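You operate a simulated robot arm through the tools that you are given. There is no shell and no other tool.

You run a simulated robot arm. Do the job below in one go: nothing can be reset, and whatever is moved stays where it is left.

Task
Try the 20 and 15 gauges on the grey rack's grey panel and set the slider to grey.
Fine: leave that panel in its rack; put both gauges back; leave the third gauge. Set down upright: what you pick out.

Only the result counts: the job must be done as asked and must still hold three seconds after the hand-in. Knocking over, shifting, dropping, spilling or breaking anything else fails it.

Robot
A 7-joint arm with a two-finger parallel gripper, fixed in place. Base frame: the origin is at the foot of the arm, x ahead of it, y to its left, z up. Units: mm, degrees, N and s.
With the tool pointing down near the work surface it reaches from about 300 to 720 mm from the base axis. Its first joint turns from -166.0 to 166.0 degrees. Payload 3.43 kg.
The tool frame sits at the grasp point between the pads (the TCP): z along the fingers, y along the line on which they close. The tips reach 34 mm beyond it. Largest opening 128 mm; finger width 24, thickness 12; the body of the gripper, 48 by 130 mm, starts 96 mm behind the TCP.
Orientation is that of the tool frame in the base frame, as a unit quaternion [x, y, z, w]. With the fingers straight down and closing along the base's y, the tool's x points along the base's -x, its y along +y and its z along -z.

Tools
- The arm moves only by the tool apply_moves. Its argument "series" is a list of rows, each a list of 7 numbers: the shift along the tool's x, y, z in mm, then the turn, a rotation vector about the tool's x, y, z in degrees, then the closure in counts, from 0 (fully open) to 255 (shut). In form: [[x, y, z, rx, ry, rz, jaw], ...]. A call has 1 to 20 rows; each row is the pose to reach, as a shift and turn from the pose commanded when the call began, along the tool's axes at that moment. A row lasts 0.2 s, in which the tool goes at most 50 mm and 8.6 degrees; a call with a longer step from one row to the next is refused whole, and so is a gripper value outside its range. Where a pose cannot be reached the arm comes as near as it can. A force on the tool above 90 N (or 10 N above the force at the start of the call, whichever is more), or a blocked arm, ends the call early, and 0.2 s more pass. Each finger travels about 108 mm/s and halts on what it meets, pressing with about 38 N; the grip force reading is that of the motor and also rises with nothing between the fingers. The clock runs only during rows and for 0.2 s after the last one: add rows that repeat a pose to give the fingers time. The reply holds the time, the measured pose of the TCP, the force on the tool along the base axes, the opening and the grip force, in the units named above and with some noise, with the torque about the TCP (base axes, N m) and any sound that the robot's microphone picked up.
- Cameras (640 x 400 px; columns grow to the right, rows downward): "scene" is fixed at [62, -634.9, 1622.3]; the picture's right is [0.78, -0.63, 0.00], its down [-0.27, -0.33, -0.90] and it looks along [0.57, 0.70, -0.43] (base axes); focal length 352 px, centre (320, 200). "wrist" rides on the gripper at [76, -11, -160] in the tool frame; the picture's right is [0.15, 0.99, 0.00], its down [-0.88, 0.13, -0.46] and it looks along [-0.45, 0.07, 0.89] (tool axes); focal length 234 px, centre (320, 200). There is no depth. A picture from a camera that has moved, and an enlarged one, comes with that camera's place and axes in the base frame and with its lens. The place of the scene camera against the robot may be out by one fixed shift of up to 25 mm in any direction.
- snapshot(camera): a new picture of that camera. It takes no simulated time.
- move_column(by): slides the trunk up (or, below 0, down) by that many mm; the arm rides with it, the base frame stays. It gives what a move gives, with no picture.
- inspect(camera, box): a new picture of the part [left, top, right, bottom] of that camera's present view, enlarged. It takes no simulated time.
- close_job(): hands the job in; it is judged then, once.

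Nothing tells you positions but the pictures and the camera data. Unless the task says otherwise, let go and move clear before handing in.

The tools are called by a JSON object that holds its "name" and its "arguments". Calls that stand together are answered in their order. apply_moves: Moves the arm, as the interface text tells. Its arguments: {"type":"object","properties":{"series":{"type":"array","items":{"type":"array","items":{"type":"number"}}}},"required":["series"]} The other tools are called the same way: move_column (by) slides the trunk up or down; snapshot (camera) takes a picture; inspect (camera, box) takes an enlarged picture of a part of a camera's view; close_job () hands the job in.

At the start:

```text
clock: 0.0
ee_pos: [399.3, -1.6, 1415.7]
tcp_rot: [0.0, 1.0, 0.0, 0.0]
ft_force: [0.0, 0.1, -0.3]
wrist_torque: [0.0, -0.03, 0.01]
gripper_width: 128.2
grip_force: 0.1
trunk travel left (down, up): [-203.0, 121.0]
```

scene: 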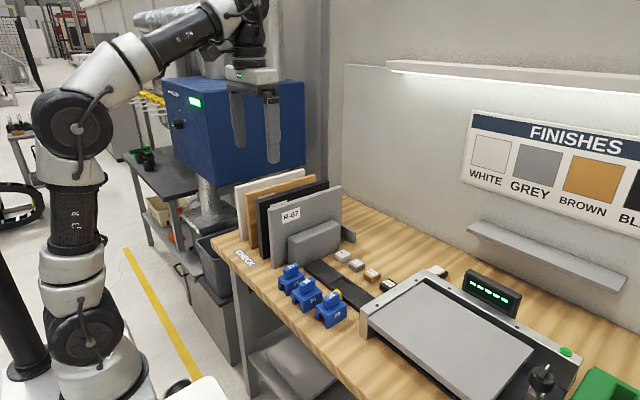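
wrist: 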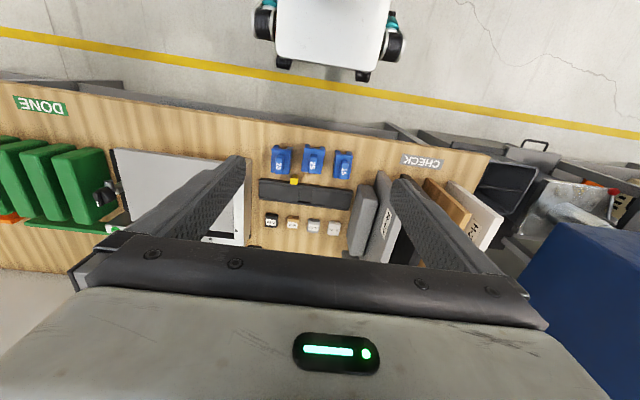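

I see a bench with a rack of panels (white, brown, black, grey), three blue gauges, a slider bar with colour keys, and a panel platform. I'll look closer before moving.

{"name": "inspect", "arguments": {"camera": "scene", "box": [220, 160, 460, 340]}}

{"name": "inspect", "arguments": {"camera": "wrist", "box": [230, 130, 510, 270]}}

{"name": "inspect", "arguments": {"camera": "scene", "box": [400, 90, 640, 400]}}

{"name": "inspect", "arguments": {"camera": "wrist", "box": [0, 80, 250, 260]}}

```text
2.22 times, centred on (340, 250) of scene
camera zoom: at [62.0, -634.9, 1622.3], right [0.78, -0.63, 0.0], down [-0.27, -0.33, -0.9], along [0.57, 0.7, -0.43], focal length 781 px, centre (276, 89)
```

zoom: 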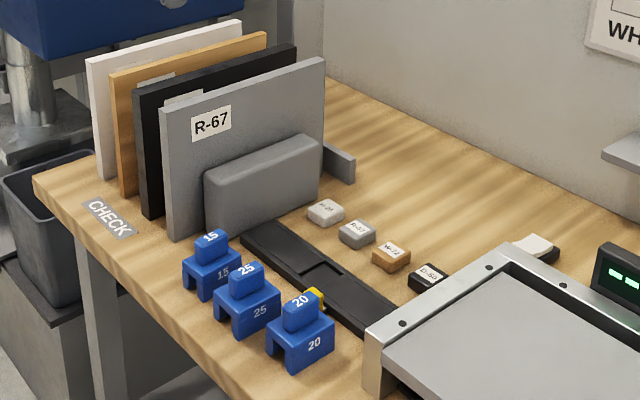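

```text
2.29 times, centred on (370, 200) of wrist
camera zoom: at [325.3, -12.6, 1573.8], right [-0.15, 0.99, 0.0], down [0.88, 0.13, 0.46], along [0.45, 0.07, -0.89], focal length 535 px, centre (206, 200)
```

zoom: 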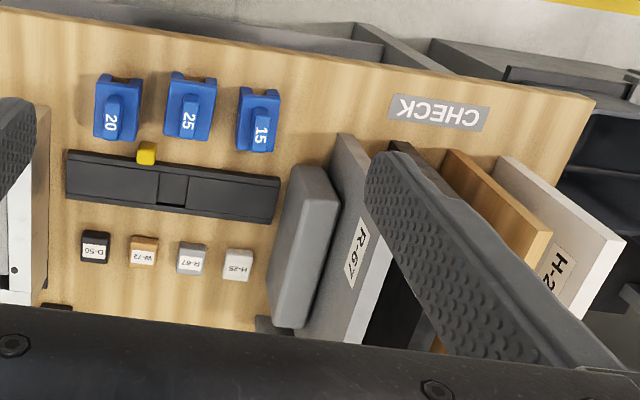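

```text
1.29 times, centred on (520, 245) of scene
camera zoom: at [62.0, -634.9, 1622.3], right [0.78, -0.63, 0.0], down [-0.27, -0.33, -0.9], along [0.57, 0.7, -0.43], focal length 454 px, centre (62, 142)
```

zoom: 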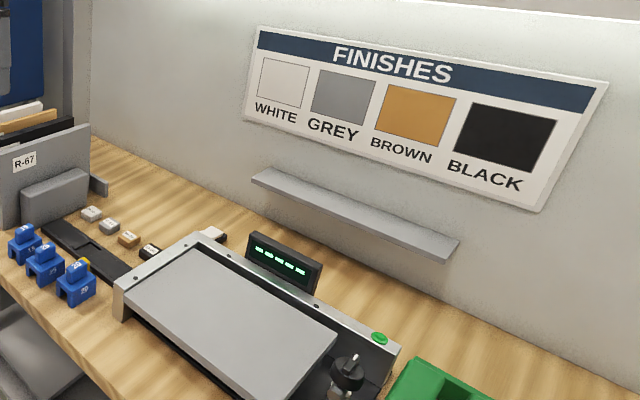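

```text
2.22 times, centred on (125, 170) of wrist
camera zoom: at [325.3, -12.6, 1573.8], right [-0.15, 0.99, 0.0], down [0.88, 0.13, 0.46], along [0.45, 0.07, -0.89], focal length 520 px, centre (753, 267)
```

zoom: 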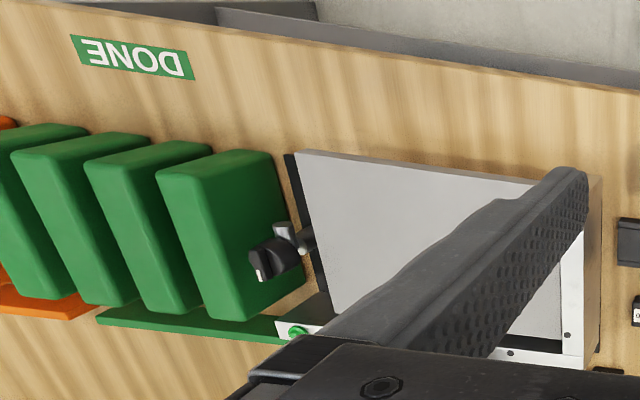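

The grey panel R-67 stands in the grey CHECK rack, and the 20 gauge's top comes out near (534, -88, 1000). I'll zoom in on the gauges, slider and panel edge.

{"name": "inspect", "arguments": {"camera": "scene", "box": [270, 240, 390, 340]}}

{"name": "inspect", "arguments": {"camera": "wrist", "box": [250, 130, 370, 240]}}

{"name": "inspect", "arguments": {"camera": "scene", "box": [225, 160, 365, 280]}}

{"name": "inspect", "arguments": {"camera": "scene", "box": [320, 230, 460, 330]}}

```text
4.00 times, centred on (330, 290) of scene
camera zoom: at [62.0, -634.9, 1622.3], right [0.78, -0.63, 0.0], down [-0.27, -0.33, -0.9], along [0.57, 0.7, -0.43], focal length 1406 px, centre (280, -160)
```

zoom: 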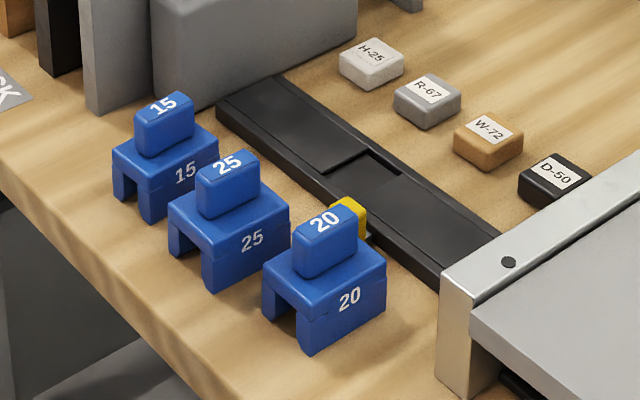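

```text
3.64 times, centred on (310, 185) of wrist
camera zoom: at [325.3, -12.6, 1573.8], right [-0.15, 0.99, 0.0], down [0.88, 0.13, 0.46], along [0.45, 0.07, -0.89], focal length 852 px, centre (356, 254)
```

zoom: 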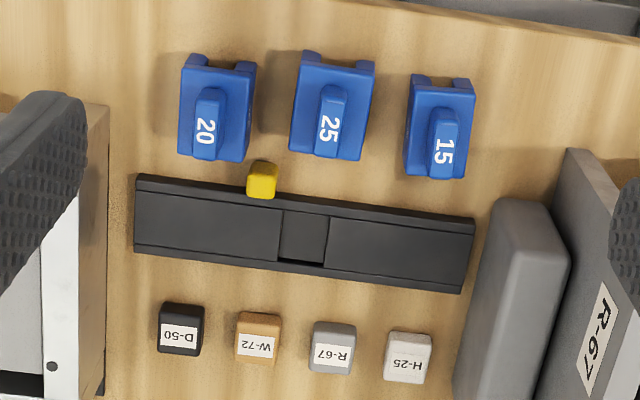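

```text
3.33 times, centred on (295, 220) of scene
camera zoom: at [62.0, -634.9, 1622.3], right [0.78, -0.63, 0.0], down [-0.27, -0.33, -0.9], along [0.57, 0.7, -0.43], focal length 1172 px, centre (403, 133)
```

zoom: 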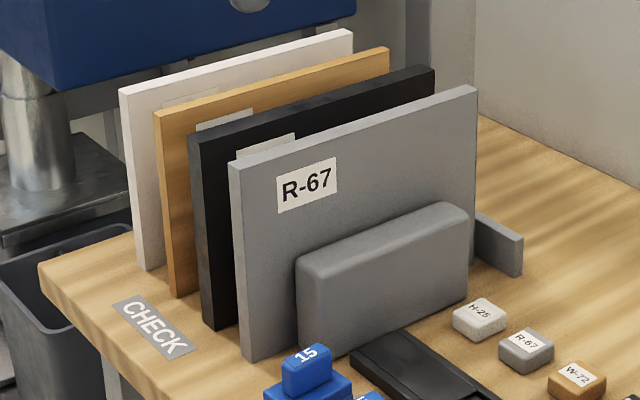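

```text
4.00 times, centred on (390, 280) of scene
camera zoom: at [62.0, -634.9, 1622.3], right [0.78, -0.63, 0.0], down [-0.27, -0.33, -0.9], along [0.57, 0.7, -0.43], focal length 1406 px, centre (40, -120)
```

zoom: 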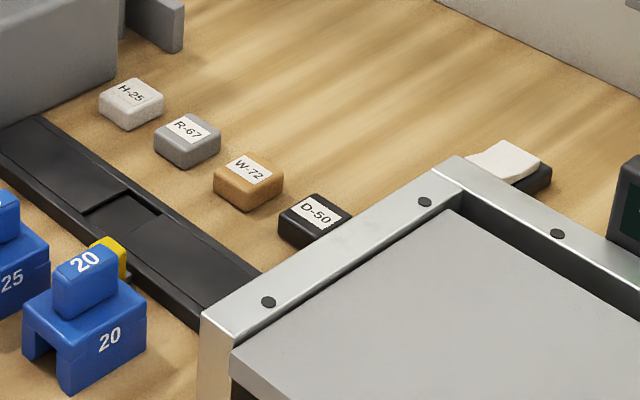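

The slider has a yellow knob with a window in its track, and four labelled chips sit alongside (H-25 white, R-67 grey, W-72 brown, D-50 black). I'll lower the trunk and move the wrist camera to get stereo views for exact positions.

{"name": "move_column", "arguments": {"by": -120}}

{"name": "snapshot", "arguments": {"camera": "wrist"}}

```text
clock: 1.5
ee_pos: [399.7, -1.3, 1293.4]
tcp_rot: [-0.001, 1.0, 0.0, 0.0]
ft_force: [-0.1, -0.3, -0.3]
wrist_torque: [-0.01, 0.0, 0.02]
gripper_width: 128.1
grip_force: 0.1
trunk travel left (down, up): [-83.0, 241.0]
```

```text
taken
camera wrist: at [325.3, -12.6, 1453.9], right [-0.15, 0.99, 0.0], down [0.88, 0.13, 0.46], along [0.45, 0.07, -0.89], focal length 234 px, centre (320, 200)
```

wrist: 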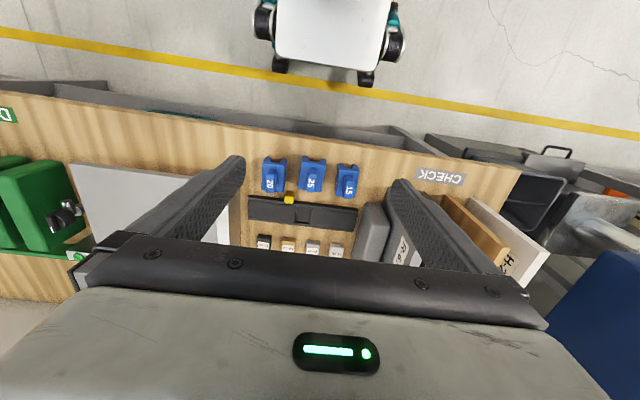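

The view is good between the fingers; I'll shift sideways for a stereo pair, first over the gauges and then over the rack.

{"name": "apply_moves", "arguments": {"series": [[0, -40, 0, 0, 0, 0, 0], [0, -80, 0, 0, 0, 0, 0], [0, -80, 0, 0, 0, 0, 0]]}}

{"name": "inspect", "arguments": {"camera": "wrist", "box": [240, 140, 400, 240]}}

{"name": "snapshot", "arguments": {"camera": "wrist"}}

```text
clock: 2.3
ee_pos: [401.8, -80.7, 1295.8]
tcp_rot: [0.0, 1.0, -0.001, 0.0]
ft_force: [0.3, 0.0, -0.2]
wrist_torque: [0.0, 0.01, 0.02]
gripper_width: 128.2
grip_force: 0.1
trunk travel left (down, up): [-83.0, 241.0]
```

```text
4.00 times, centred on (320, 190) of wrist
camera zoom: at [326.2, -92.0, 1455.6], right [-0.15, 0.99, 0.0], down [0.88, 0.13, 0.46], along [0.45, 0.07, -0.89], focal length 937 px, centre (320, 240)
```

zoom: 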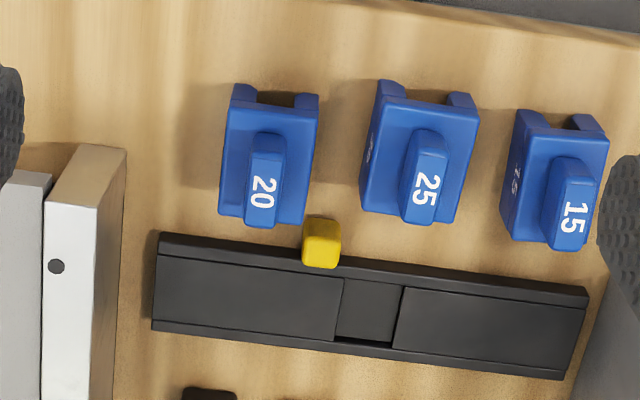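

```text
taken
camera wrist: at [326.2, -92.0, 1455.6], right [-0.15, 0.99, 0.0], down [0.88, 0.13, 0.46], along [0.45, 0.07, -0.89], focal length 234 px, centre (320, 200)
```

wrist: 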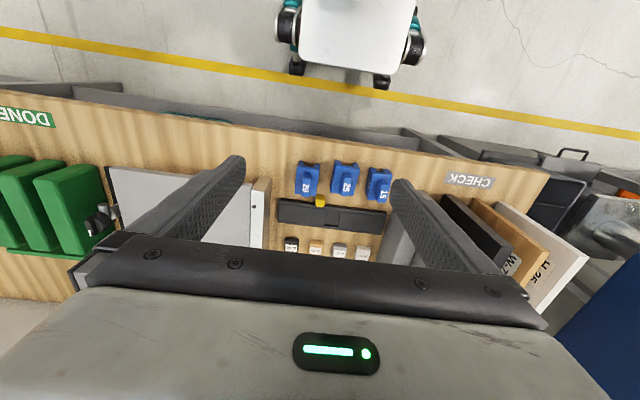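

The 20 gauge's top comes out at about (549, -92, 964), so the scene camera's height is off. Next I'll view the rack from above.

{"name": "apply_moves", "arguments": {"series": [[0, 45, 0, 0, 0, 0, 0], [0, 90, 0, 0, 0, 0, 0], [0, 135, 0, 0, 0, 0, 0], [0, 180, 0, 0, 0, 0, 0], [0, 220, 0, 0, 0, 0, 0], [0, 220, 0, 0, 0, 0, 0]]}}

{"name": "snapshot", "arguments": {"camera": "wrist"}}

{"name": "inspect", "arguments": {"camera": "wrist", "box": [240, 140, 400, 240]}}

{"name": "inspect", "arguments": {"camera": "scene", "box": [225, 140, 365, 240]}}

```text
clock: 3.7
ee_pos: [399.9, 140.5, 1296.1]
tcp_rot: [0.0, 1.0, 0.0, -0.001]
ft_force: [-0.5, -0.7, -0.8]
wrist_torque: [-0.02, 0.03, -0.01]
gripper_width: 128.2
grip_force: 0.1
trunk travel left (down, up): [-83.0, 241.0]
```

```text
taken
camera wrist: at [325.0, 128.3, 1455.3], right [-0.15, 0.99, 0.0], down [0.88, 0.13, 0.46], along [0.45, 0.07, -0.89], focal length 234 px, centre (320, 200)
```

wrist: 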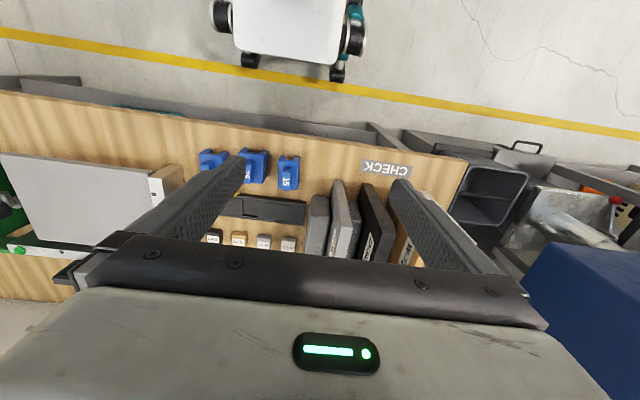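

```text
4.00 times, centred on (320, 190) of wrist
camera zoom: at [325.0, 128.3, 1455.3], right [-0.15, 0.99, 0.0], down [0.88, 0.13, 0.46], along [0.45, 0.07, -0.89], focal length 937 px, centre (320, 240)
```

zoom: 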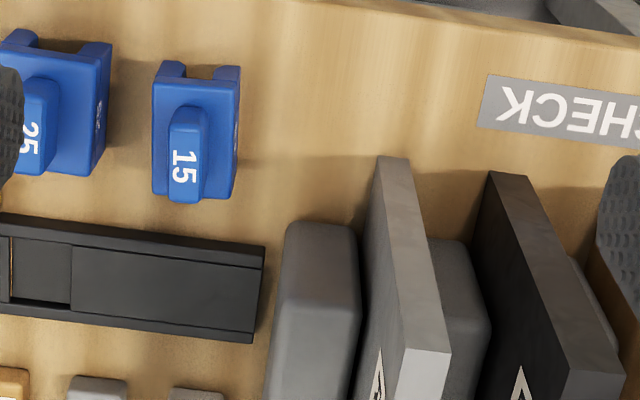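

```text
4.00 times, centred on (295, 190) of scene
camera zoom: at [62.0, -634.9, 1622.3], right [0.78, -0.63, 0.0], down [-0.27, -0.33, -0.9], along [0.57, 0.7, -0.43], focal length 1406 px, centre (420, 240)
```

zoom: 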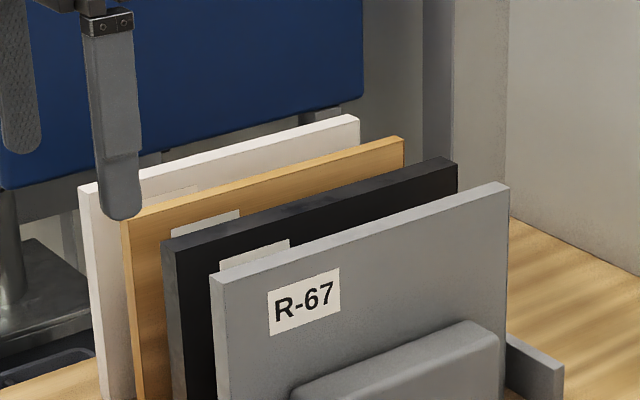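

From this view the grey panel is about 20 mm thick: front edge at x≈543, y≈198–218, top at z≈1119, with roughly 50 mm to the black panel. Now I'll go lower over the gauges for a precise look.

{"name": "apply_moves", "arguments": {"series": [[0, -45, 0, 0, 0, 0, 0], [0, -90, 0, 0, 0, 0, 0], [0, -135, 0, 0, 0, 0, 0], [0, -180, 0, 0, 0, 0, 0], [0, -190, 40, 0, 0, 0, 0], [-20, -190, 80, 0, 0, 0, 0], [-40, -190, 120, 0, 0, 0, 0], [-60, -190, 155, 0, 0, 0, 0], [-60, -190, 155, 0, 0, 0, 0], [-60, -190, 155, 0, 0, 0, 0]]}}

{"name": "snapshot", "arguments": {"camera": "wrist"}}

{"name": "inspect", "arguments": {"camera": "wrist", "box": [240, 110, 400, 210]}}

{"name": "inspect", "arguments": {"camera": "wrist", "box": [240, 150, 400, 250]}}

```text
clock: 5.9
ee_pos: [460.7, -50.3, 1142.7]
tcp_rot: [-0.001, 1.0, 0.0, 0.0]
ft_force: [-0.1, 0.4, 0.2]
wrist_torque: [0.01, 0.0, 0.0]
gripper_width: 128.0
grip_force: 0.1
trunk travel left (down, up): [-83.0, 241.0]
```

```text
taken
camera wrist: at [385.5, -62.5, 1301.6], right [-0.15, 0.99, 0.0], down [0.88, 0.13, 0.46], along [0.45, 0.07, -0.89], focal length 234 px, centre (320, 200)
```

wrist: 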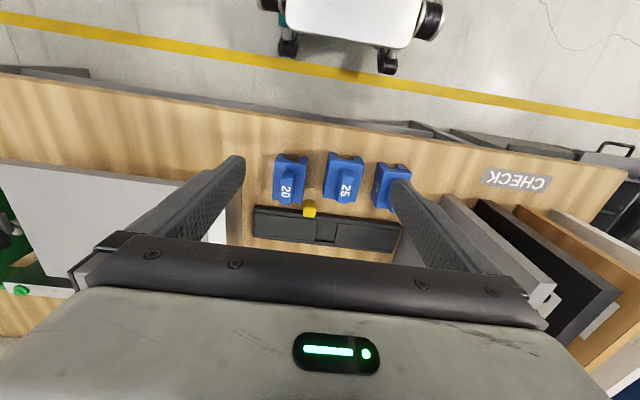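

```text
4.00 times, centred on (320, 160) of wrist
camera zoom: at [385.5, -62.5, 1301.6], right [-0.15, 0.99, 0.0], down [0.88, 0.13, 0.46], along [0.45, 0.07, -0.89], focal length 937 px, centre (320, 360)
```

zoom: 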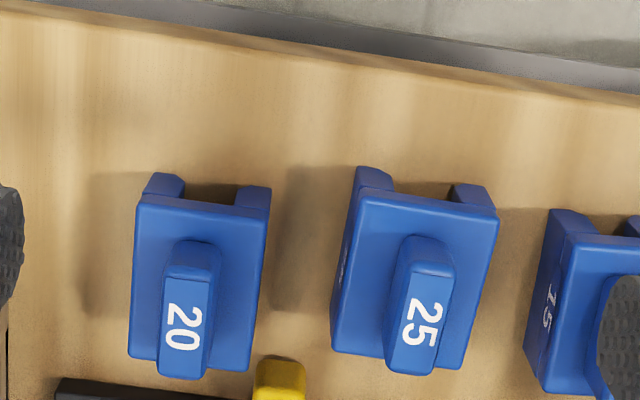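

```text
4.00 times, centred on (320, 200) of wrist
camera zoom: at [385.5, -62.5, 1301.6], right [-0.15, 0.99, 0.0], down [0.88, 0.13, 0.46], along [0.45, 0.07, -0.89], focal length 937 px, centre (320, 200)
```

zoom: 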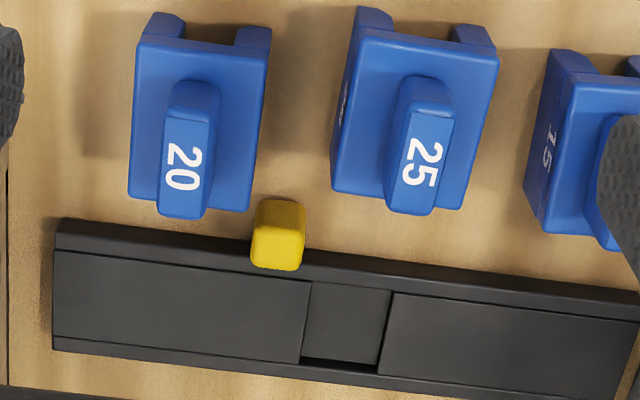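

The 20 gauge is square to the base: knob x 527–572, y −101 to −81, z 932–964, body about 54 × 74 mm. Next is a close view of the 15 gauge and the slider from further left.

{"name": "apply_moves", "arguments": {"series": [[0, 45, 0, 0, 0, 0, 0], [0, 90, 0, 0, 0, 0, 0], [0, 110, 0, 0, 0, 0, 0], [0, 110, 0, 0, 0, 0, 0]]}}

{"name": "snapshot", "arguments": {"camera": "wrist"}}

{"name": "inspect", "arguments": {"camera": "wrist", "box": [240, 140, 400, 240]}}

```text
clock: 6.9
ee_pos: [463.4, 61.0, 1142.2]
tcp_rot: [0.0, 1.0, 0.0, 0.0]
ft_force: [0.5, -0.4, 0.1]
wrist_torque: [0.0, -0.01, 0.01]
gripper_width: 127.9
grip_force: 0.1
trunk travel left (down, up): [-83.0, 241.0]
```

```text
taken
camera wrist: at [388.2, 48.4, 1300.9], right [-0.15, 0.99, 0.0], down [0.88, 0.13, 0.46], along [0.45, 0.07, -0.89], focal length 234 px, centre (320, 200)
```

wrist: 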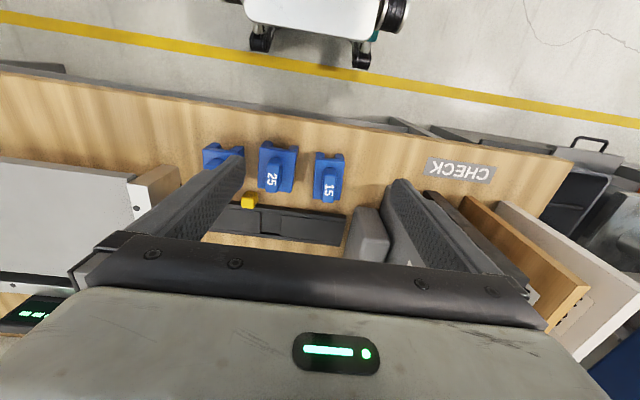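

```text
4.00 times, centred on (320, 190) of wrist
camera zoom: at [388.2, 48.4, 1300.9], right [-0.15, 0.99, 0.0], down [0.88, 0.13, 0.46], along [0.45, 0.07, -0.89], focal length 937 px, centre (320, 240)
```

zoom: 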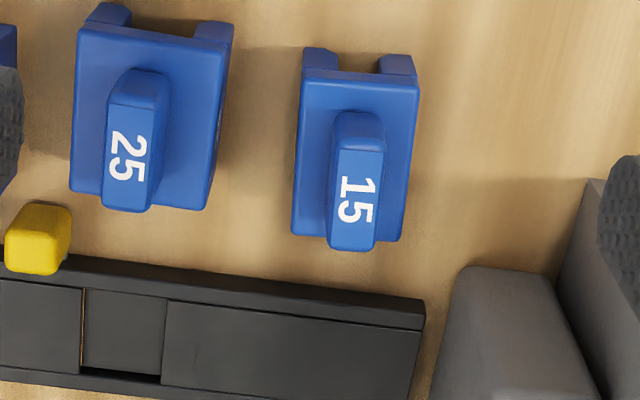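

All three gauges now triangulate to knob tops near z≈979, with the 20 knob centred around (543, −90). I'll move above it with the jaw half open and check.

{"name": "apply_moves", "arguments": {"series": [[-20, -45, 0, 0, 0, 0, 40], [-40, -90, 0, 0, 0, 0, 80], [-60, -130, 0, 0, 0, 0, 120], [-80, -151, 0, 0, 0, 0, 135], [-80, -151, 40, 0, 0, 0, 135], [-80, -151, 85, 0, 0, 0, 135], [-80, -151, 85, 0, 0, 0, 135], [-80, -151, 85, 0, 0, 0, 135]]}}

{"name": "snapshot", "arguments": {"camera": "wrist"}}

{"name": "inspect", "arguments": {"camera": "wrist", "box": [240, 130, 400, 230]}}

{"name": "inspect", "arguments": {"camera": "scene", "box": [260, 230, 380, 330]}}

```text
clock: 8.7
ee_pos: [539.9, -89.9, 1055.5]
tcp_rot: [0.0, 1.0, 0.0, 0.0]
ft_force: [-0.6, -0.2, 0.1]
wrist_torque: [0.03, 0.01, -0.03]
gripper_width: 60.1
grip_force: 0.1
trunk travel left (down, up): [-83.0, 241.0]
```

```text
taken
camera wrist: at [465.2, -102.0, 1214.8], right [-0.15, 0.99, 0.0], down [0.88, 0.13, 0.46], along [0.45, 0.07, -0.89], focal length 234 px, centre (320, 200)
```

wrist: 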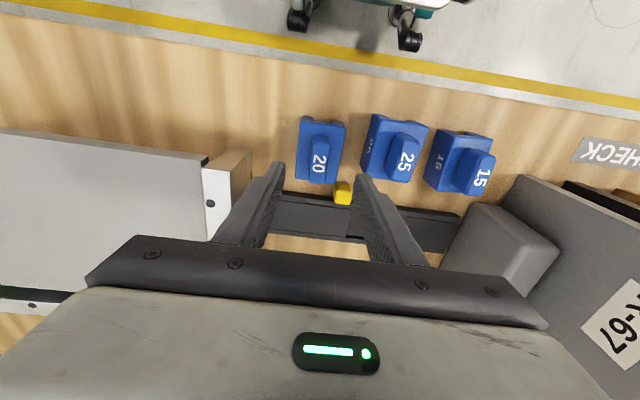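

```text
4.00 times, centred on (320, 180) of wrist
camera zoom: at [465.2, -102.0, 1214.8], right [-0.15, 0.99, 0.0], down [0.88, 0.13, 0.46], along [0.45, 0.07, -0.89], focal length 937 px, centre (320, 280)
```

zoom: 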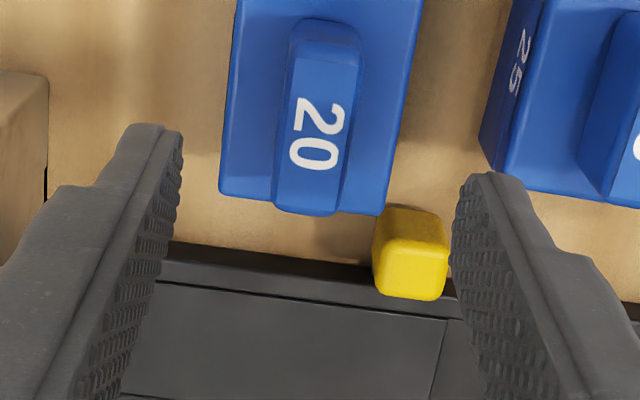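

```text
4.00 times, centred on (320, 280) of scene
camera zoom: at [62.0, -634.9, 1622.3], right [0.78, -0.63, 0.0], down [-0.27, -0.33, -0.9], along [0.57, 0.7, -0.43], focal length 1406 px, centre (320, -120)
```

zoom: 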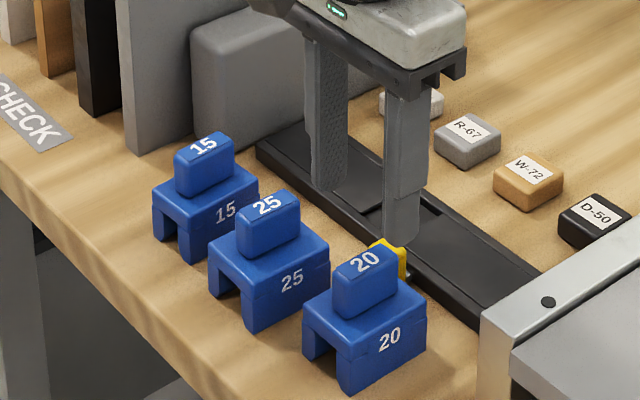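

The 20 knob is centred at (544, −90.5) with its top at z≈980, and the body top is near 945. I'll descend so the tips reach about z 952 and check before closing.

{"name": "apply_moves", "arguments": {"series": [[-3, 0.5, 20, 0, 0, 0, 135], [-3, 0.5, 40, 0, 0, 0, 135], [-3, 0.5, 60, 0, 0, 0, 135], [-3, 0.5, 69, 0, 0, 0, 135], [-3, 0.5, 69, 0, 0, 0, 135], [-3, 0.5, 69, 0, 0, 0, 135]]}}

{"name": "inspect", "arguments": {"camera": "wrist", "box": [240, 110, 400, 210]}}

{"name": "inspect", "arguments": {"camera": "scene", "box": [260, 230, 380, 330]}}

```text
clock: 10.1
ee_pos: [543.7, -90.4, 984.5]
tcp_rot: [0.0, 1.0, 0.001, 0.001]
ft_force: [-0.8, 0.4, -0.3]
wrist_torque: [0.03, 0.0, 0.0]
gripper_width: 60.5
grip_force: 0.0
trunk travel left (down, up): [-83.0, 241.0]
```

```text
4.00 times, centred on (320, 160) of wrist
camera zoom: at [468.3, -102.3, 1143.7], right [-0.15, 0.99, 0.0], down [0.88, 0.13, 0.46], along [0.45, 0.07, -0.89], focal length 937 px, centre (320, 360)
```

zoom: 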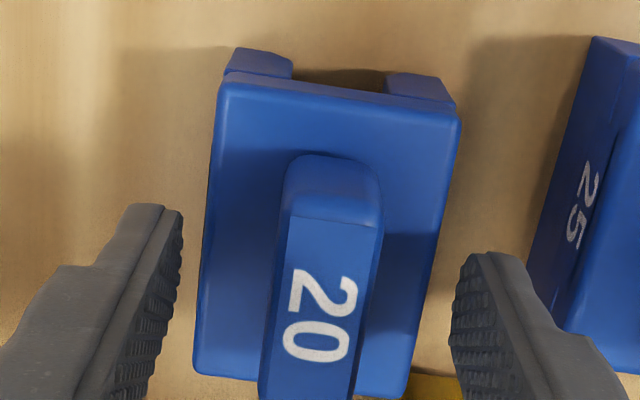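

```text
4.00 times, centred on (320, 280) of scene
camera zoom: at [62.0, -634.9, 1622.3], right [0.78, -0.63, 0.0], down [-0.27, -0.33, -0.9], along [0.57, 0.7, -0.43], focal length 1406 px, centre (320, -120)
```

zoom: 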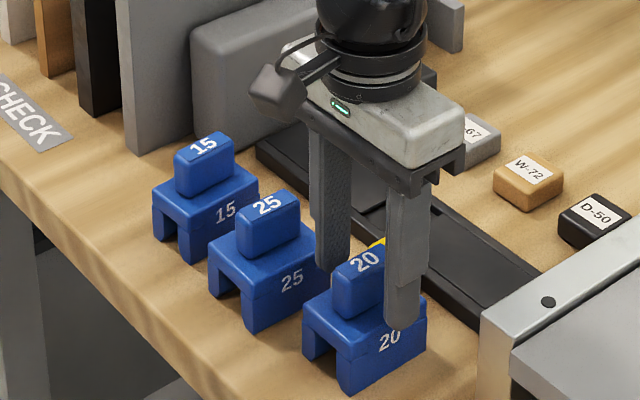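

The fingers straddle the knob evenly with the tips clear of the body. Closing the jaw now.

{"name": "apply_moves", "arguments": {"series": [[0, 0, 0, 0, 0, 0, 180], [0, 0, 0, 0, 0, 0, 220], [0, 0, 0, 0, 0, 0, 255], [0, 0, 0, 0, 0, 0, 255], [0, 0, 0, 0, 0, 0, 255]]}}

{"name": "inspect", "arguments": {"camera": "wrist", "box": [240, 110, 400, 210]}}

```text
clock: 11.3
ee_pos: [543.9, -90.5, 983.9]
tcp_rot: [0.001, 1.0, 0.0, 0.0]
ft_force: [-1.0, 0.0, 0.4]
wrist_torque: [0.01, 0.04, 0.02]
gripper_width: 19.2
grip_force: 37.5
trunk travel left (down, up): [-83.0, 241.0]
```

```text
4.00 times, centred on (320, 160) of wrist
camera zoom: at [468.3, -102.4, 1143.8], right [-0.15, 0.99, 0.0], down [0.88, 0.13, 0.46], along [0.45, 0.07, -0.89], focal length 937 px, centre (320, 360)
```

zoom: 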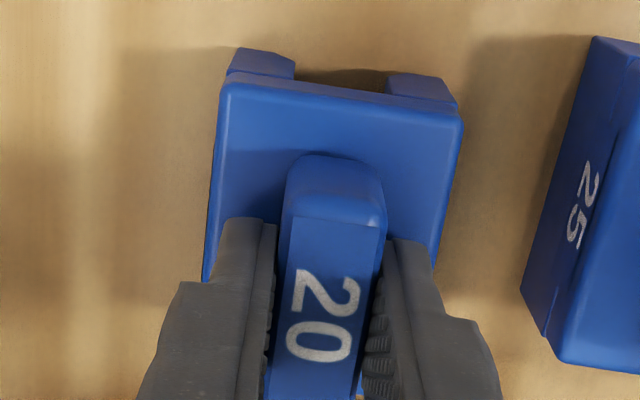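

Gripped at 19.2 mm. I'll lift a little to check the hold, then raise it clear.

{"name": "apply_moves", "arguments": {"series": [[0, 0, -5, 0, 0, 0, 255], [0, 0, -15, 0, 0, 0, 255], [0, 0, -30, 0, 0, 0, 255], [0, 0, -50, 0, 0, 0, 255], [0, 0, -50, 0, 0, 0, 255]]}}

{"name": "move_column", "arguments": {"by": 210}}

{"name": "snapshot", "arguments": {"camera": "wrist"}}

{"name": "snapshot", "arguments": {"camera": "scene"}}

```text
clock: 12.5
ee_pos: [542.9, -91.7, 1033.9]
tcp_rot: [0.0, 1.0, 0.0, 0.0]
ft_force: [0.3, -0.5, 1.0]
wrist_torque: [-0.02, 0.02, -0.03]
gripper_width: 0.0
grip_force: 32.2
trunk travel left (down, up): [-83.0, 241.0]
```

```text
clock: 14.8
ee_pos: [542.4, -90.5, 1243.0]
tcp_rot: [0.001, 1.0, 0.0, 0.001]
ft_force: [0.8, 0.5, 0.2]
wrist_torque: [-0.04, 0.01, 0.0]
gripper_width: 0.0
grip_force: 32.8
trunk travel left (down, up): [-293.0, 31.0]
```

```text
taken
camera wrist: at [467.7, -102.9, 1403.3], right [-0.15, 0.99, 0.0], down [0.88, 0.13, 0.46], along [0.45, 0.07, -0.89], focal length 234 px, centre (320, 200)
```

wrist: 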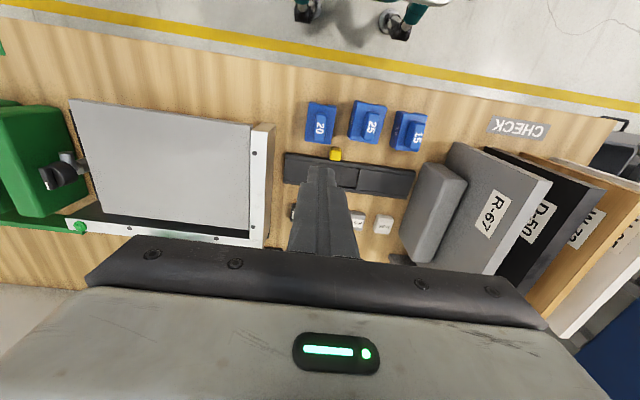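

```text
taken
```

scene: 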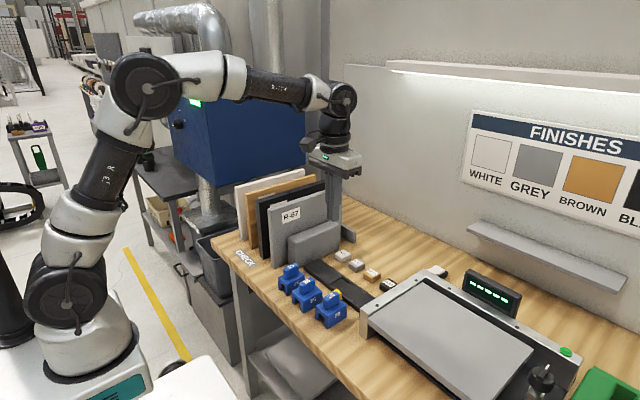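

The jaw shut to 0: the gauge slipped out and seems still to be standing in place. I'll check where it is and why it slipped.

{"name": "inspect", "arguments": {"camera": "wrist", "box": [280, 80, 440, 180]}}

{"name": "inspect", "arguments": {"camera": "scene", "box": [280, 250, 370, 335]}}

{"name": "inspect", "arguments": {"camera": "wrist", "box": [430, 130, 590, 280]}}

```text
4.00 times, centred on (360, 130) of wrist
camera zoom: at [467.7, -102.9, 1403.3], right [-0.15, 0.99, 0.0], down [0.88, 0.13, 0.46], along [0.45, 0.07, -0.89], focal length 937 px, centre (160, 480)
```

zoom: 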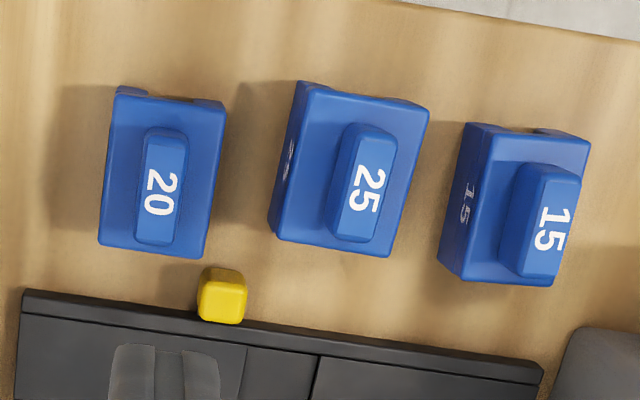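

```text
4.71 times, centred on (325, 292) of scene
camera zoom: at [62.0, -634.9, 1622.3], right [0.78, -0.63, 0.0], down [-0.27, -0.33, -0.9], along [0.57, 0.7, -0.43], focal length 1654 px, centre (296, -235)
```

zoom: 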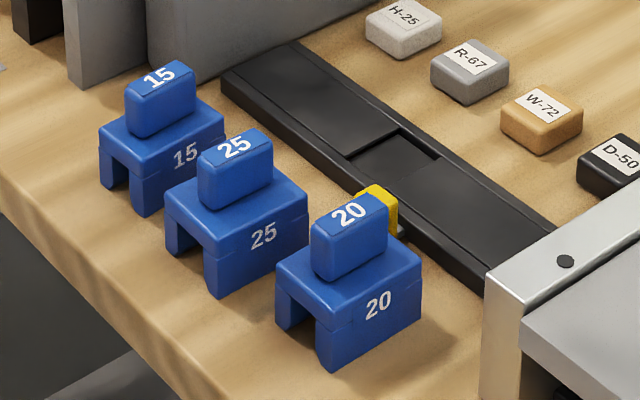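

```text
2.67 times, centred on (510, 205) of wrist
camera zoom: at [467.7, -102.9, 1403.3], right [-0.15, 0.99, 0.0], down [0.88, 0.13, 0.46], along [0.45, 0.07, -0.89], focal length 624 px, centre (-187, 187)
```

zoom: 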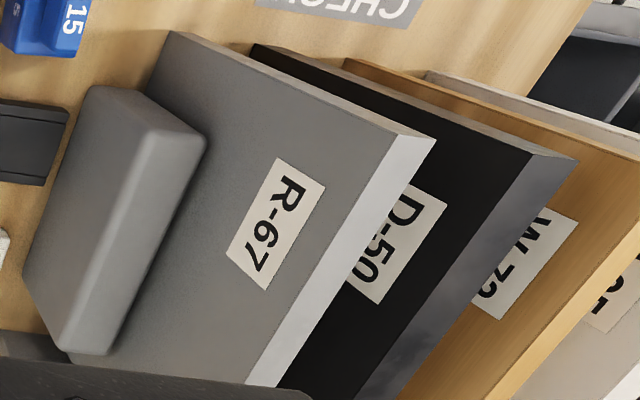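

The 20 gauge hasn't moved (label still at 543, −91, top z≈980), so it slipped without toppling. I'll go back and grip lower on the knob, then lift slowly while watching forces.

{"name": "move_column", "arguments": {"by": -210}}

{"name": "apply_moves", "arguments": {"series": [[0, 0, 0, 0, 0, 0, 200], [0, 0, 0, 0, 0, 0, 160], [0, 0, 0, 0, 0, 0, 150], [0, 0, 0, 0, 0, 0, 150], [0, 0, 20, 0, 0, 0, 150], [0, 0, 40, 0, 0, 0, 150], [0, 0, 50, 0, 0, 0, 150], [0, 0, 52, 0, 0, 0, 150], [0, 0, 52, 0, 0, 0, 150]]}}

{"name": "snapshot", "arguments": {"camera": "wrist"}}

{"name": "inspect", "arguments": {"camera": "scene", "box": [280, 250, 370, 335]}}

```text
clock: 17.0
ee_pos: [543.5, -90.9, 1033.9]
tcp_rot: [-0.001, 1.0, 0.0, 0.0]
ft_force: [-1.3, 0.3, 0.3]
wrist_torque: [-0.01, 0.01, 0.0]
gripper_width: 0.0
grip_force: 32.6
trunk travel left (down, up): [-83.0, 241.0]
```

```text
clock: 19.0
ee_pos: [543.1, -90.5, 982.3]
tcp_rot: [-0.001, 1.0, 0.0, 0.0]
ft_force: [-0.1, 0.1, 1.3]
wrist_torque: [-0.01, 0.0, -0.03]
gripper_width: 52.6
grip_force: 0.1
trunk travel left (down, up): [-83.0, 241.0]
```

```text
taken
camera wrist: at [467.6, -102.4, 1141.5], right [-0.15, 0.99, 0.0], down [0.88, 0.13, 0.46], along [0.45, 0.07, -0.89], focal length 234 px, centre (320, 200)
```

wrist: 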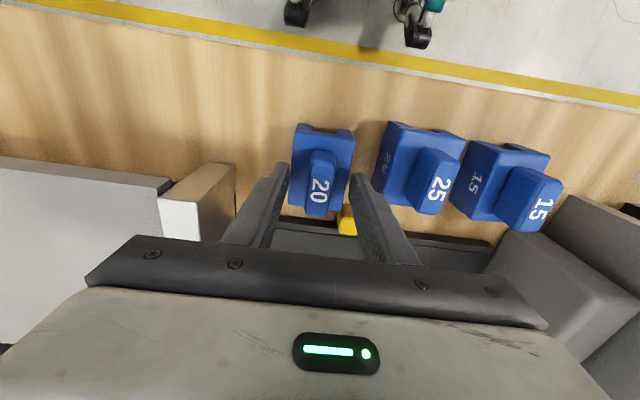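

```text
4.71 times, centred on (325, 292) of scene
camera zoom: at [62.0, -634.9, 1622.3], right [0.78, -0.63, 0.0], down [-0.27, -0.33, -0.9], along [0.57, 0.7, -0.43], focal length 1654 px, centre (296, -235)
```

zoom: 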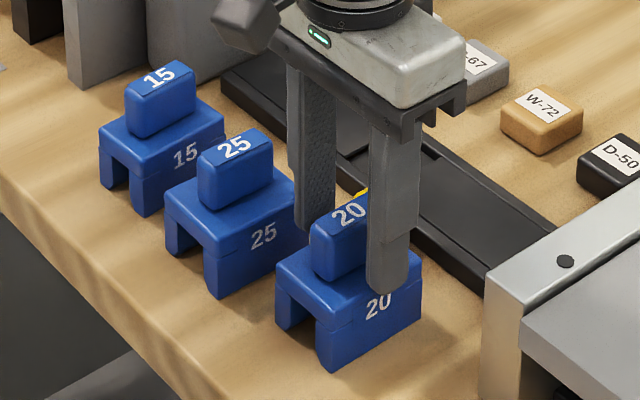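

The tips are now at about z 947, next to the knob's base, with no hard contact. I'll grip and lift only a few millimetres to see how the hold behaves.

{"name": "apply_moves", "arguments": {"series": [[0, 0, 0, 0, 0, 0, 200], [0, 0, 0, 0, 0, 0, 230], [0, 0, 0, 0, 0, 0, 255], [0, 0, 0, 0, 0, 0, 255], [0, 0, 0, 0, 0, 0, 255], [0, 0, -1, 0, 0, 0, 255], [0, 0, -2, 0, 0, 0, 255], [0, 0, -3, 0, 0, 0, 255], [0, 0, -3, 0, 0, 0, 255], [0, 0, -3, 0, 0, 0, 255]]}}

{"name": "inspect", "arguments": {"camera": "wrist", "box": [240, 110, 400, 210]}}

{"name": "inspect", "arguments": {"camera": "scene", "box": [280, 250, 370, 335]}}

```text
clock: 21.2
ee_pos: [542.5, -93.1, 985.5]
tcp_rot: [0.0, 1.0, 0.0, 0.0]
ft_force: [-0.2, -1.2, -2.3]
wrist_torque: [0.04, 0.03, -0.02]
gripper_width: 19.4
grip_force: 37.7
trunk travel left (down, up): [-83.0, 241.0]
```

```text
4.00 times, centred on (320, 160) of wrist
camera zoom: at [467.5, -103.6, 1144.8], right [-0.15, 0.99, 0.0], down [0.88, 0.13, 0.46], along [0.45, 0.07, -0.89], focal length 937 px, centre (320, 360)
```

zoom: 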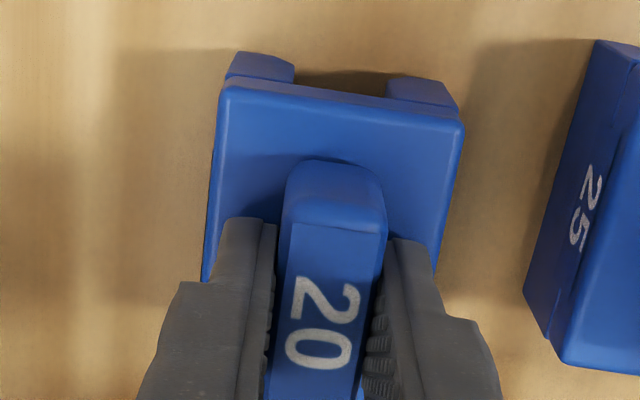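

```text
4.71 times, centred on (325, 292) of scene
camera zoom: at [62.0, -634.9, 1622.3], right [0.78, -0.63, 0.0], down [-0.27, -0.33, -0.9], along [0.57, 0.7, -0.43], focal length 1654 px, centre (296, -235)
```

zoom: 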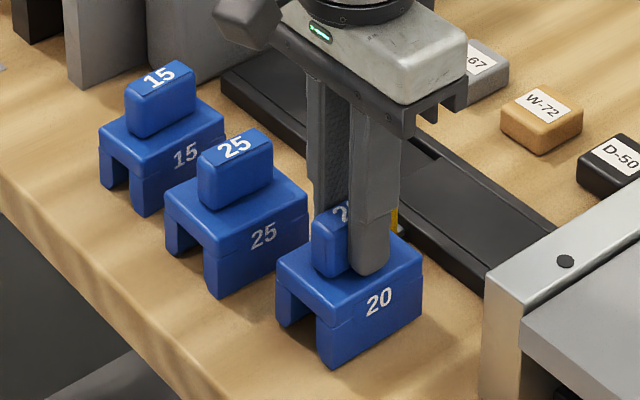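

The force shows the gauge's weight partly carried. I'll hold, then lift a bit more and compare the pictures to see whether it creeps in the grip.

{"name": "apply_moves", "arguments": {"series": [[0, 0, 0, 0, 0, 0, 255], [0, 0, -1, 0, 0, 0, 255], [0, 0, -2, 0, 0, 0, 255], [0, 0, -3, 0, 0, 0, 255], [0, 0, -4, 0, 0, 0, 255], [0, 0, -5, 0, 0, 0, 255], [0, 0, -5, 0, 0, 0, 255], [0, 0, -5, 0, 0, 0, 255], [0, 0, -5, 0, 0, 0, 255]]}}

{"name": "inspect", "arguments": {"camera": "wrist", "box": [240, 110, 400, 210]}}

{"name": "inspect", "arguments": {"camera": "scene", "box": [280, 250, 370, 335]}}

```text
clock: 23.2
ee_pos: [542.5, -91.0, 989.0]
tcp_rot: [0.001, 1.0, 0.0, 0.0]
ft_force: [-0.3, 1.0, -1.6]
wrist_torque: [0.01, -0.01, -0.01]
gripper_width: 19.3
grip_force: 37.9
trunk travel left (down, up): [-83.0, 241.0]
```

```text
4.00 times, centred on (320, 160) of wrist
camera zoom: at [467.8, -103.2, 1149.8], right [-0.15, 0.99, 0.0], down [0.88, 0.13, 0.46], along [0.45, 0.07, -0.89], focal length 937 px, centre (320, 360)
```

zoom: 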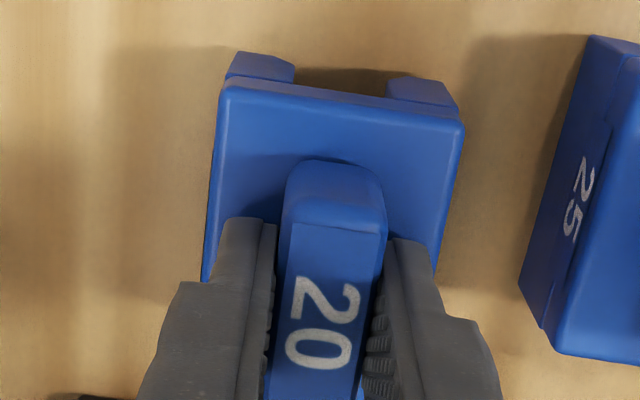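

```text
4.71 times, centred on (325, 292) of scene
camera zoom: at [62.0, -634.9, 1622.3], right [0.78, -0.63, 0.0], down [-0.27, -0.33, -0.9], along [0.57, 0.7, -0.43], focal length 1654 px, centre (296, -235)
```

zoom: 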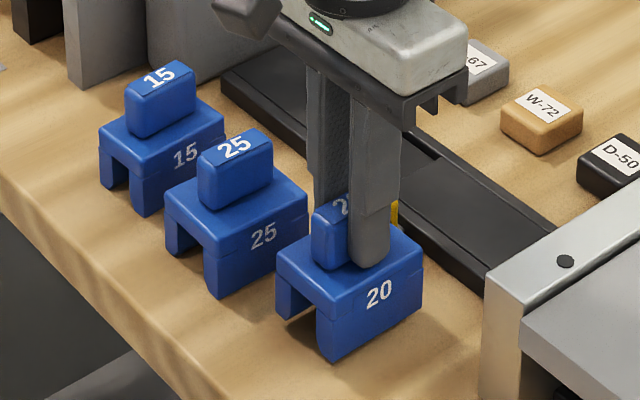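

The gauge is held firmly with no relative creep, 6 mm off the table. I'll keep lifting slowly.

{"name": "apply_moves", "arguments": {"series": [[0, 0, -1, 0, 0, 0, 255], [0, 0, -3, 0, 0, 0, 255], [0, 0, -5, 0, 0, 0, 255], [0, 0, -8, 0, 0, 0, 255], [0, 0, -11, 0, 0, 0, 255], [0, 0, -14, 0, 0, 0, 255], [0, 0, -16, 0, 0, 0, 255], [0, 0, -17, 0, 0, 0, 255], [0, 0, -17, 0, 0, 0, 255]]}}

{"name": "inspect", "arguments": {"camera": "wrist", "box": [240, 110, 400, 210]}}

```text
clock: 25.2
ee_pos: [543.0, -91.7, 1007.4]
tcp_rot: [0.0, 1.0, 0.0, 0.0]
ft_force: [0.2, 0.9, -2.3]
wrist_torque: [0.02, -0.01, -0.03]
gripper_width: 19.5
grip_force: 37.8
trunk travel left (down, up): [-83.0, 241.0]
```

```text
4.00 times, centred on (320, 160) of wrist
camera zoom: at [467.6, -102.3, 1166.5], right [-0.15, 0.99, 0.0], down [0.88, 0.13, 0.46], along [0.45, 0.07, -0.89], focal length 937 px, centre (320, 360)
```

zoom: 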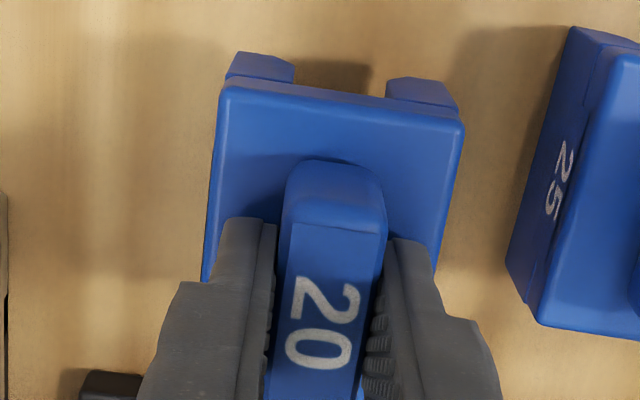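

Still held solidly. Continuing the slow lift to clear the panel top (z≈1117).

{"name": "apply_moves", "arguments": {"series": [[0, 0, -3, 0, 0, 0, 255], [0, 0, -8, 0, 0, 0, 255], [0, 0, -14, 0, 0, 0, 255], [0, 0, -20, 0, 0, 0, 255], [0, 0, -26, 0, 0, 0, 255], [0, 0, -32, 0, 0, 0, 255], [0, 0, -38, 0, 0, 0, 255], [0, 0, -44, 0, 0, 0, 255], [0, 0, -50, 0, 0, 0, 255], [0, 0, -56, 0, 0, 0, 255], [0, 0, -62, 0, 0, 0, 255], [0, 0, -68, 0, 0, 0, 255], [0, 0, -74, 0, 0, 0, 255], [0, 0, -80, 0, 0, 0, 255], [0, 0, -86, 0, 0, 0, 255], [0, 0, -92, 0, 0, 0, 255], [0, 0, -98, 0, 0, 0, 255], [0, 0, -104, 0, 0, 0, 255], [0, 0, -108, 0, 0, 0, 255], [0, 0, -110, 0, 0, 0, 255]]}}

{"name": "snapshot", "arguments": {"camera": "wrist"}}

```text
clock: 29.4
ee_pos: [543.6, -90.9, 1115.9]
tcp_rot: [0.0, 1.0, 0.0, 0.0]
ft_force: [0.6, 0.3, -1.4]
wrist_torque: [0.0, -0.03, 0.01]
gripper_width: 19.4
grip_force: 38.3
trunk travel left (down, up): [-83.0, 241.0]
```

```text
taken
camera wrist: at [468.0, -102.8, 1276.0], right [-0.15, 0.99, 0.0], down [0.88, 0.13, 0.46], along [0.45, 0.07, -0.89], focal length 234 px, centre (320, 200)
```

wrist: 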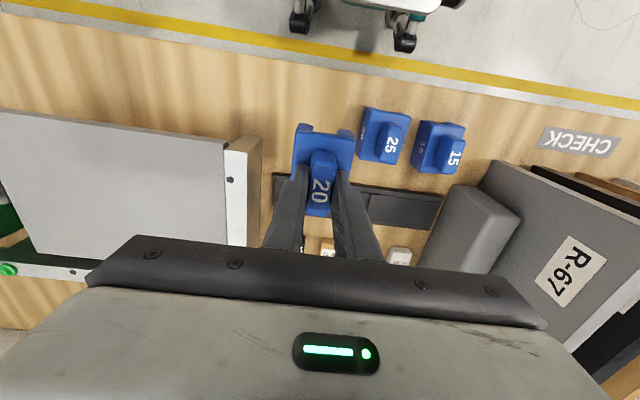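

Holding well. Up another 120 mm at a moderate pace.

{"name": "apply_moves", "arguments": {"series": [[0, 0, -3, 0, 0, 0, 255], [0, 0, -8, 0, 0, 0, 255], [0, 0, -14, 0, 0, 0, 255], [0, 0, -21, 0, 0, 0, 255], [0, 0, -28, 0, 0, 0, 255], [0, 0, -35, 0, 0, 0, 255], [0, 0, -42, 0, 0, 0, 255], [0, 0, -49, 0, 0, 0, 255], [0, 0, -56, 0, 0, 0, 255], [0, 0, -63, 0, 0, 0, 255], [0, 0, -70, 0, 0, 0, 255], [0, 0, -77, 0, 0, 0, 255], [0, 0, -84, 0, 0, 0, 255], [0, 0, -91, 0, 0, 0, 255], [0, 0, -98, 0, 0, 0, 255], [0, 0, -105, 0, 0, 0, 255], [0, 0, -111, 0, 0, 0, 255], [0, 0, -116, 0, 0, 0, 255], [0, 0, -119, 0, 0, 0, 255], [0, 0, -120, 0, 0, 0, 255]]}}

{"name": "apply_moves", "arguments": {"series": [[0, 4, 0, 0, 0, 0, 255], [0, 12, 0, 0, 0, 0, 255], [0, 22, 0, 0, 0, 0, 255], [0, 34, 0, 0, 0, 0, 255], [0, 46, 0, 0, 0, 0, 255], [0, 58, 0, 0, 0, 0, 255], [0, 70, 0, 0, 0, 0, 255], [0, 82, 0, 0, 0, 0, 255], [0, 94, 0, 0, 0, 0, 255], [0, 106, 0, 0, 0, 0, 255], [0, 118, 0, 0, 0, 0, 255], [0, 130, 0, 0, 0, 0, 255], [0, 142, 0, 0, 0, 0, 255], [0, 154, 0, 0, 0, 0, 255], [0, 166, 0, 0, 0, 0, 255], [0, 178, 0, 0, 0, 0, 255], [0, 188, 0, 0, 0, 0, 255], [0, 195, 0, 0, 0, 0, 255], [0, 199, 0, 0, 0, 0, 255], [0, 200, 0, 0, 0, 0, 255]]}}

{"name": "snapshot", "arguments": {"camera": "wrist"}}

{"name": "inspect", "arguments": {"camera": "wrist", "box": [350, 130, 510, 230]}}

```text
clock: 33.6
ee_pos: [540.6, -92.2, 1231.6]
tcp_rot: [0.0, 1.0, 0.0, 0.002]
ft_force: [0.2, 0.8, -0.8]
wrist_torque: [0.0, 0.01, 0.0]
gripper_width: 19.2
grip_force: 38.2
out of reach, approached as far as the arm can: row 19, 20
trunk travel left (down, up): [-83.0, 241.0]
```

```text
clock: 37.8
ee_pos: [539.6, 109.1, 1230.7]
tcp_rot: [0.0, 1.0, 0.0, 0.0]
ft_force: [0.0, -0.2, -0.1]
wrist_torque: [0.0, 0.0, 0.03]
gripper_width: 19.3
grip_force: 37.9
trunk travel left (down, up): [-83.0, 241.0]
```

```text
taken
camera wrist: at [464.0, 96.1, 1390.5], right [-0.15, 0.99, 0.0], down [0.88, 0.13, 0.46], along [0.45, 0.07, -0.89], focal length 234 px, centre (320, 200)
```

wrist: 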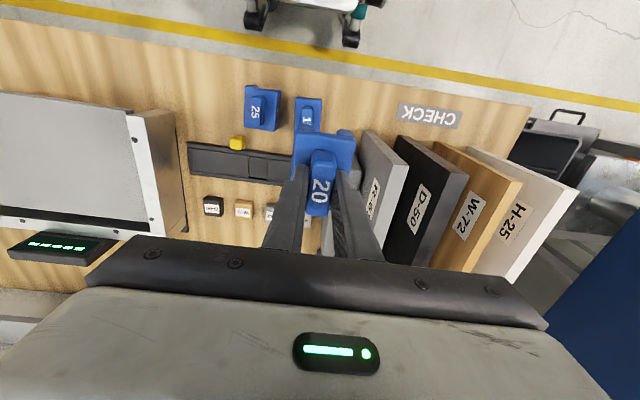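

```text
4.00 times, centred on (430, 180) of wrist
camera zoom: at [464.0, 96.1, 1390.5], right [-0.15, 0.99, 0.0], down [0.88, 0.13, 0.46], along [0.45, 0.07, -0.89], focal length 937 px, centre (-120, 280)
```

zoom: 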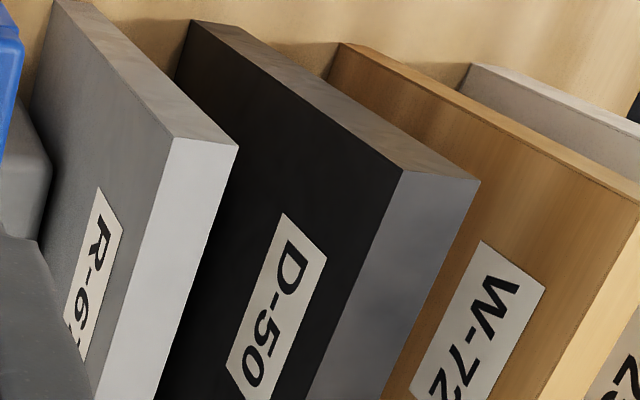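

The gauge is held and the arm is near its upper reach, so I need more trunk height. I'll test a small trunk raise first and check the grip.

{"name": "move_column", "arguments": {"by": 10}}

{"name": "inspect", "arguments": {"camera": "wrist", "box": [240, 110, 400, 210]}}

```text
clock: 38.4
ee_pos: [540.1, 107.1, 1241.2]
tcp_rot: [0.0, 1.0, 0.0, 0.002]
ft_force: [-0.5, 0.4, -1.3]
wrist_torque: [0.02, 0.04, -0.02]
gripper_width: 19.1
grip_force: 37.9
trunk travel left (down, up): [-93.0, 231.0]
```

```text
4.00 times, centred on (320, 160) of wrist
camera zoom: at [464.0, 95.9, 1400.5], right [-0.15, 0.99, 0.0], down [0.88, 0.13, 0.46], along [0.45, 0.07, -0.89], focal length 937 px, centre (320, 360)
```

zoom: 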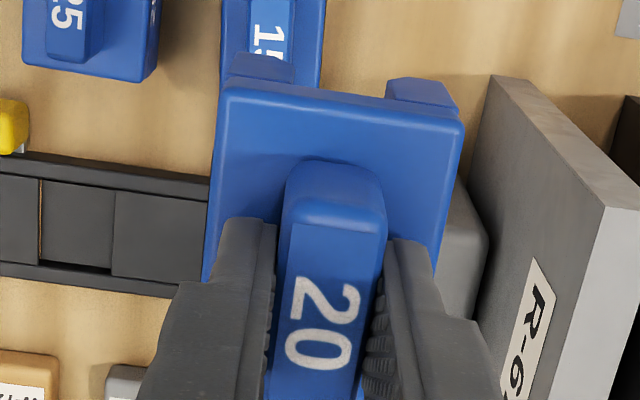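

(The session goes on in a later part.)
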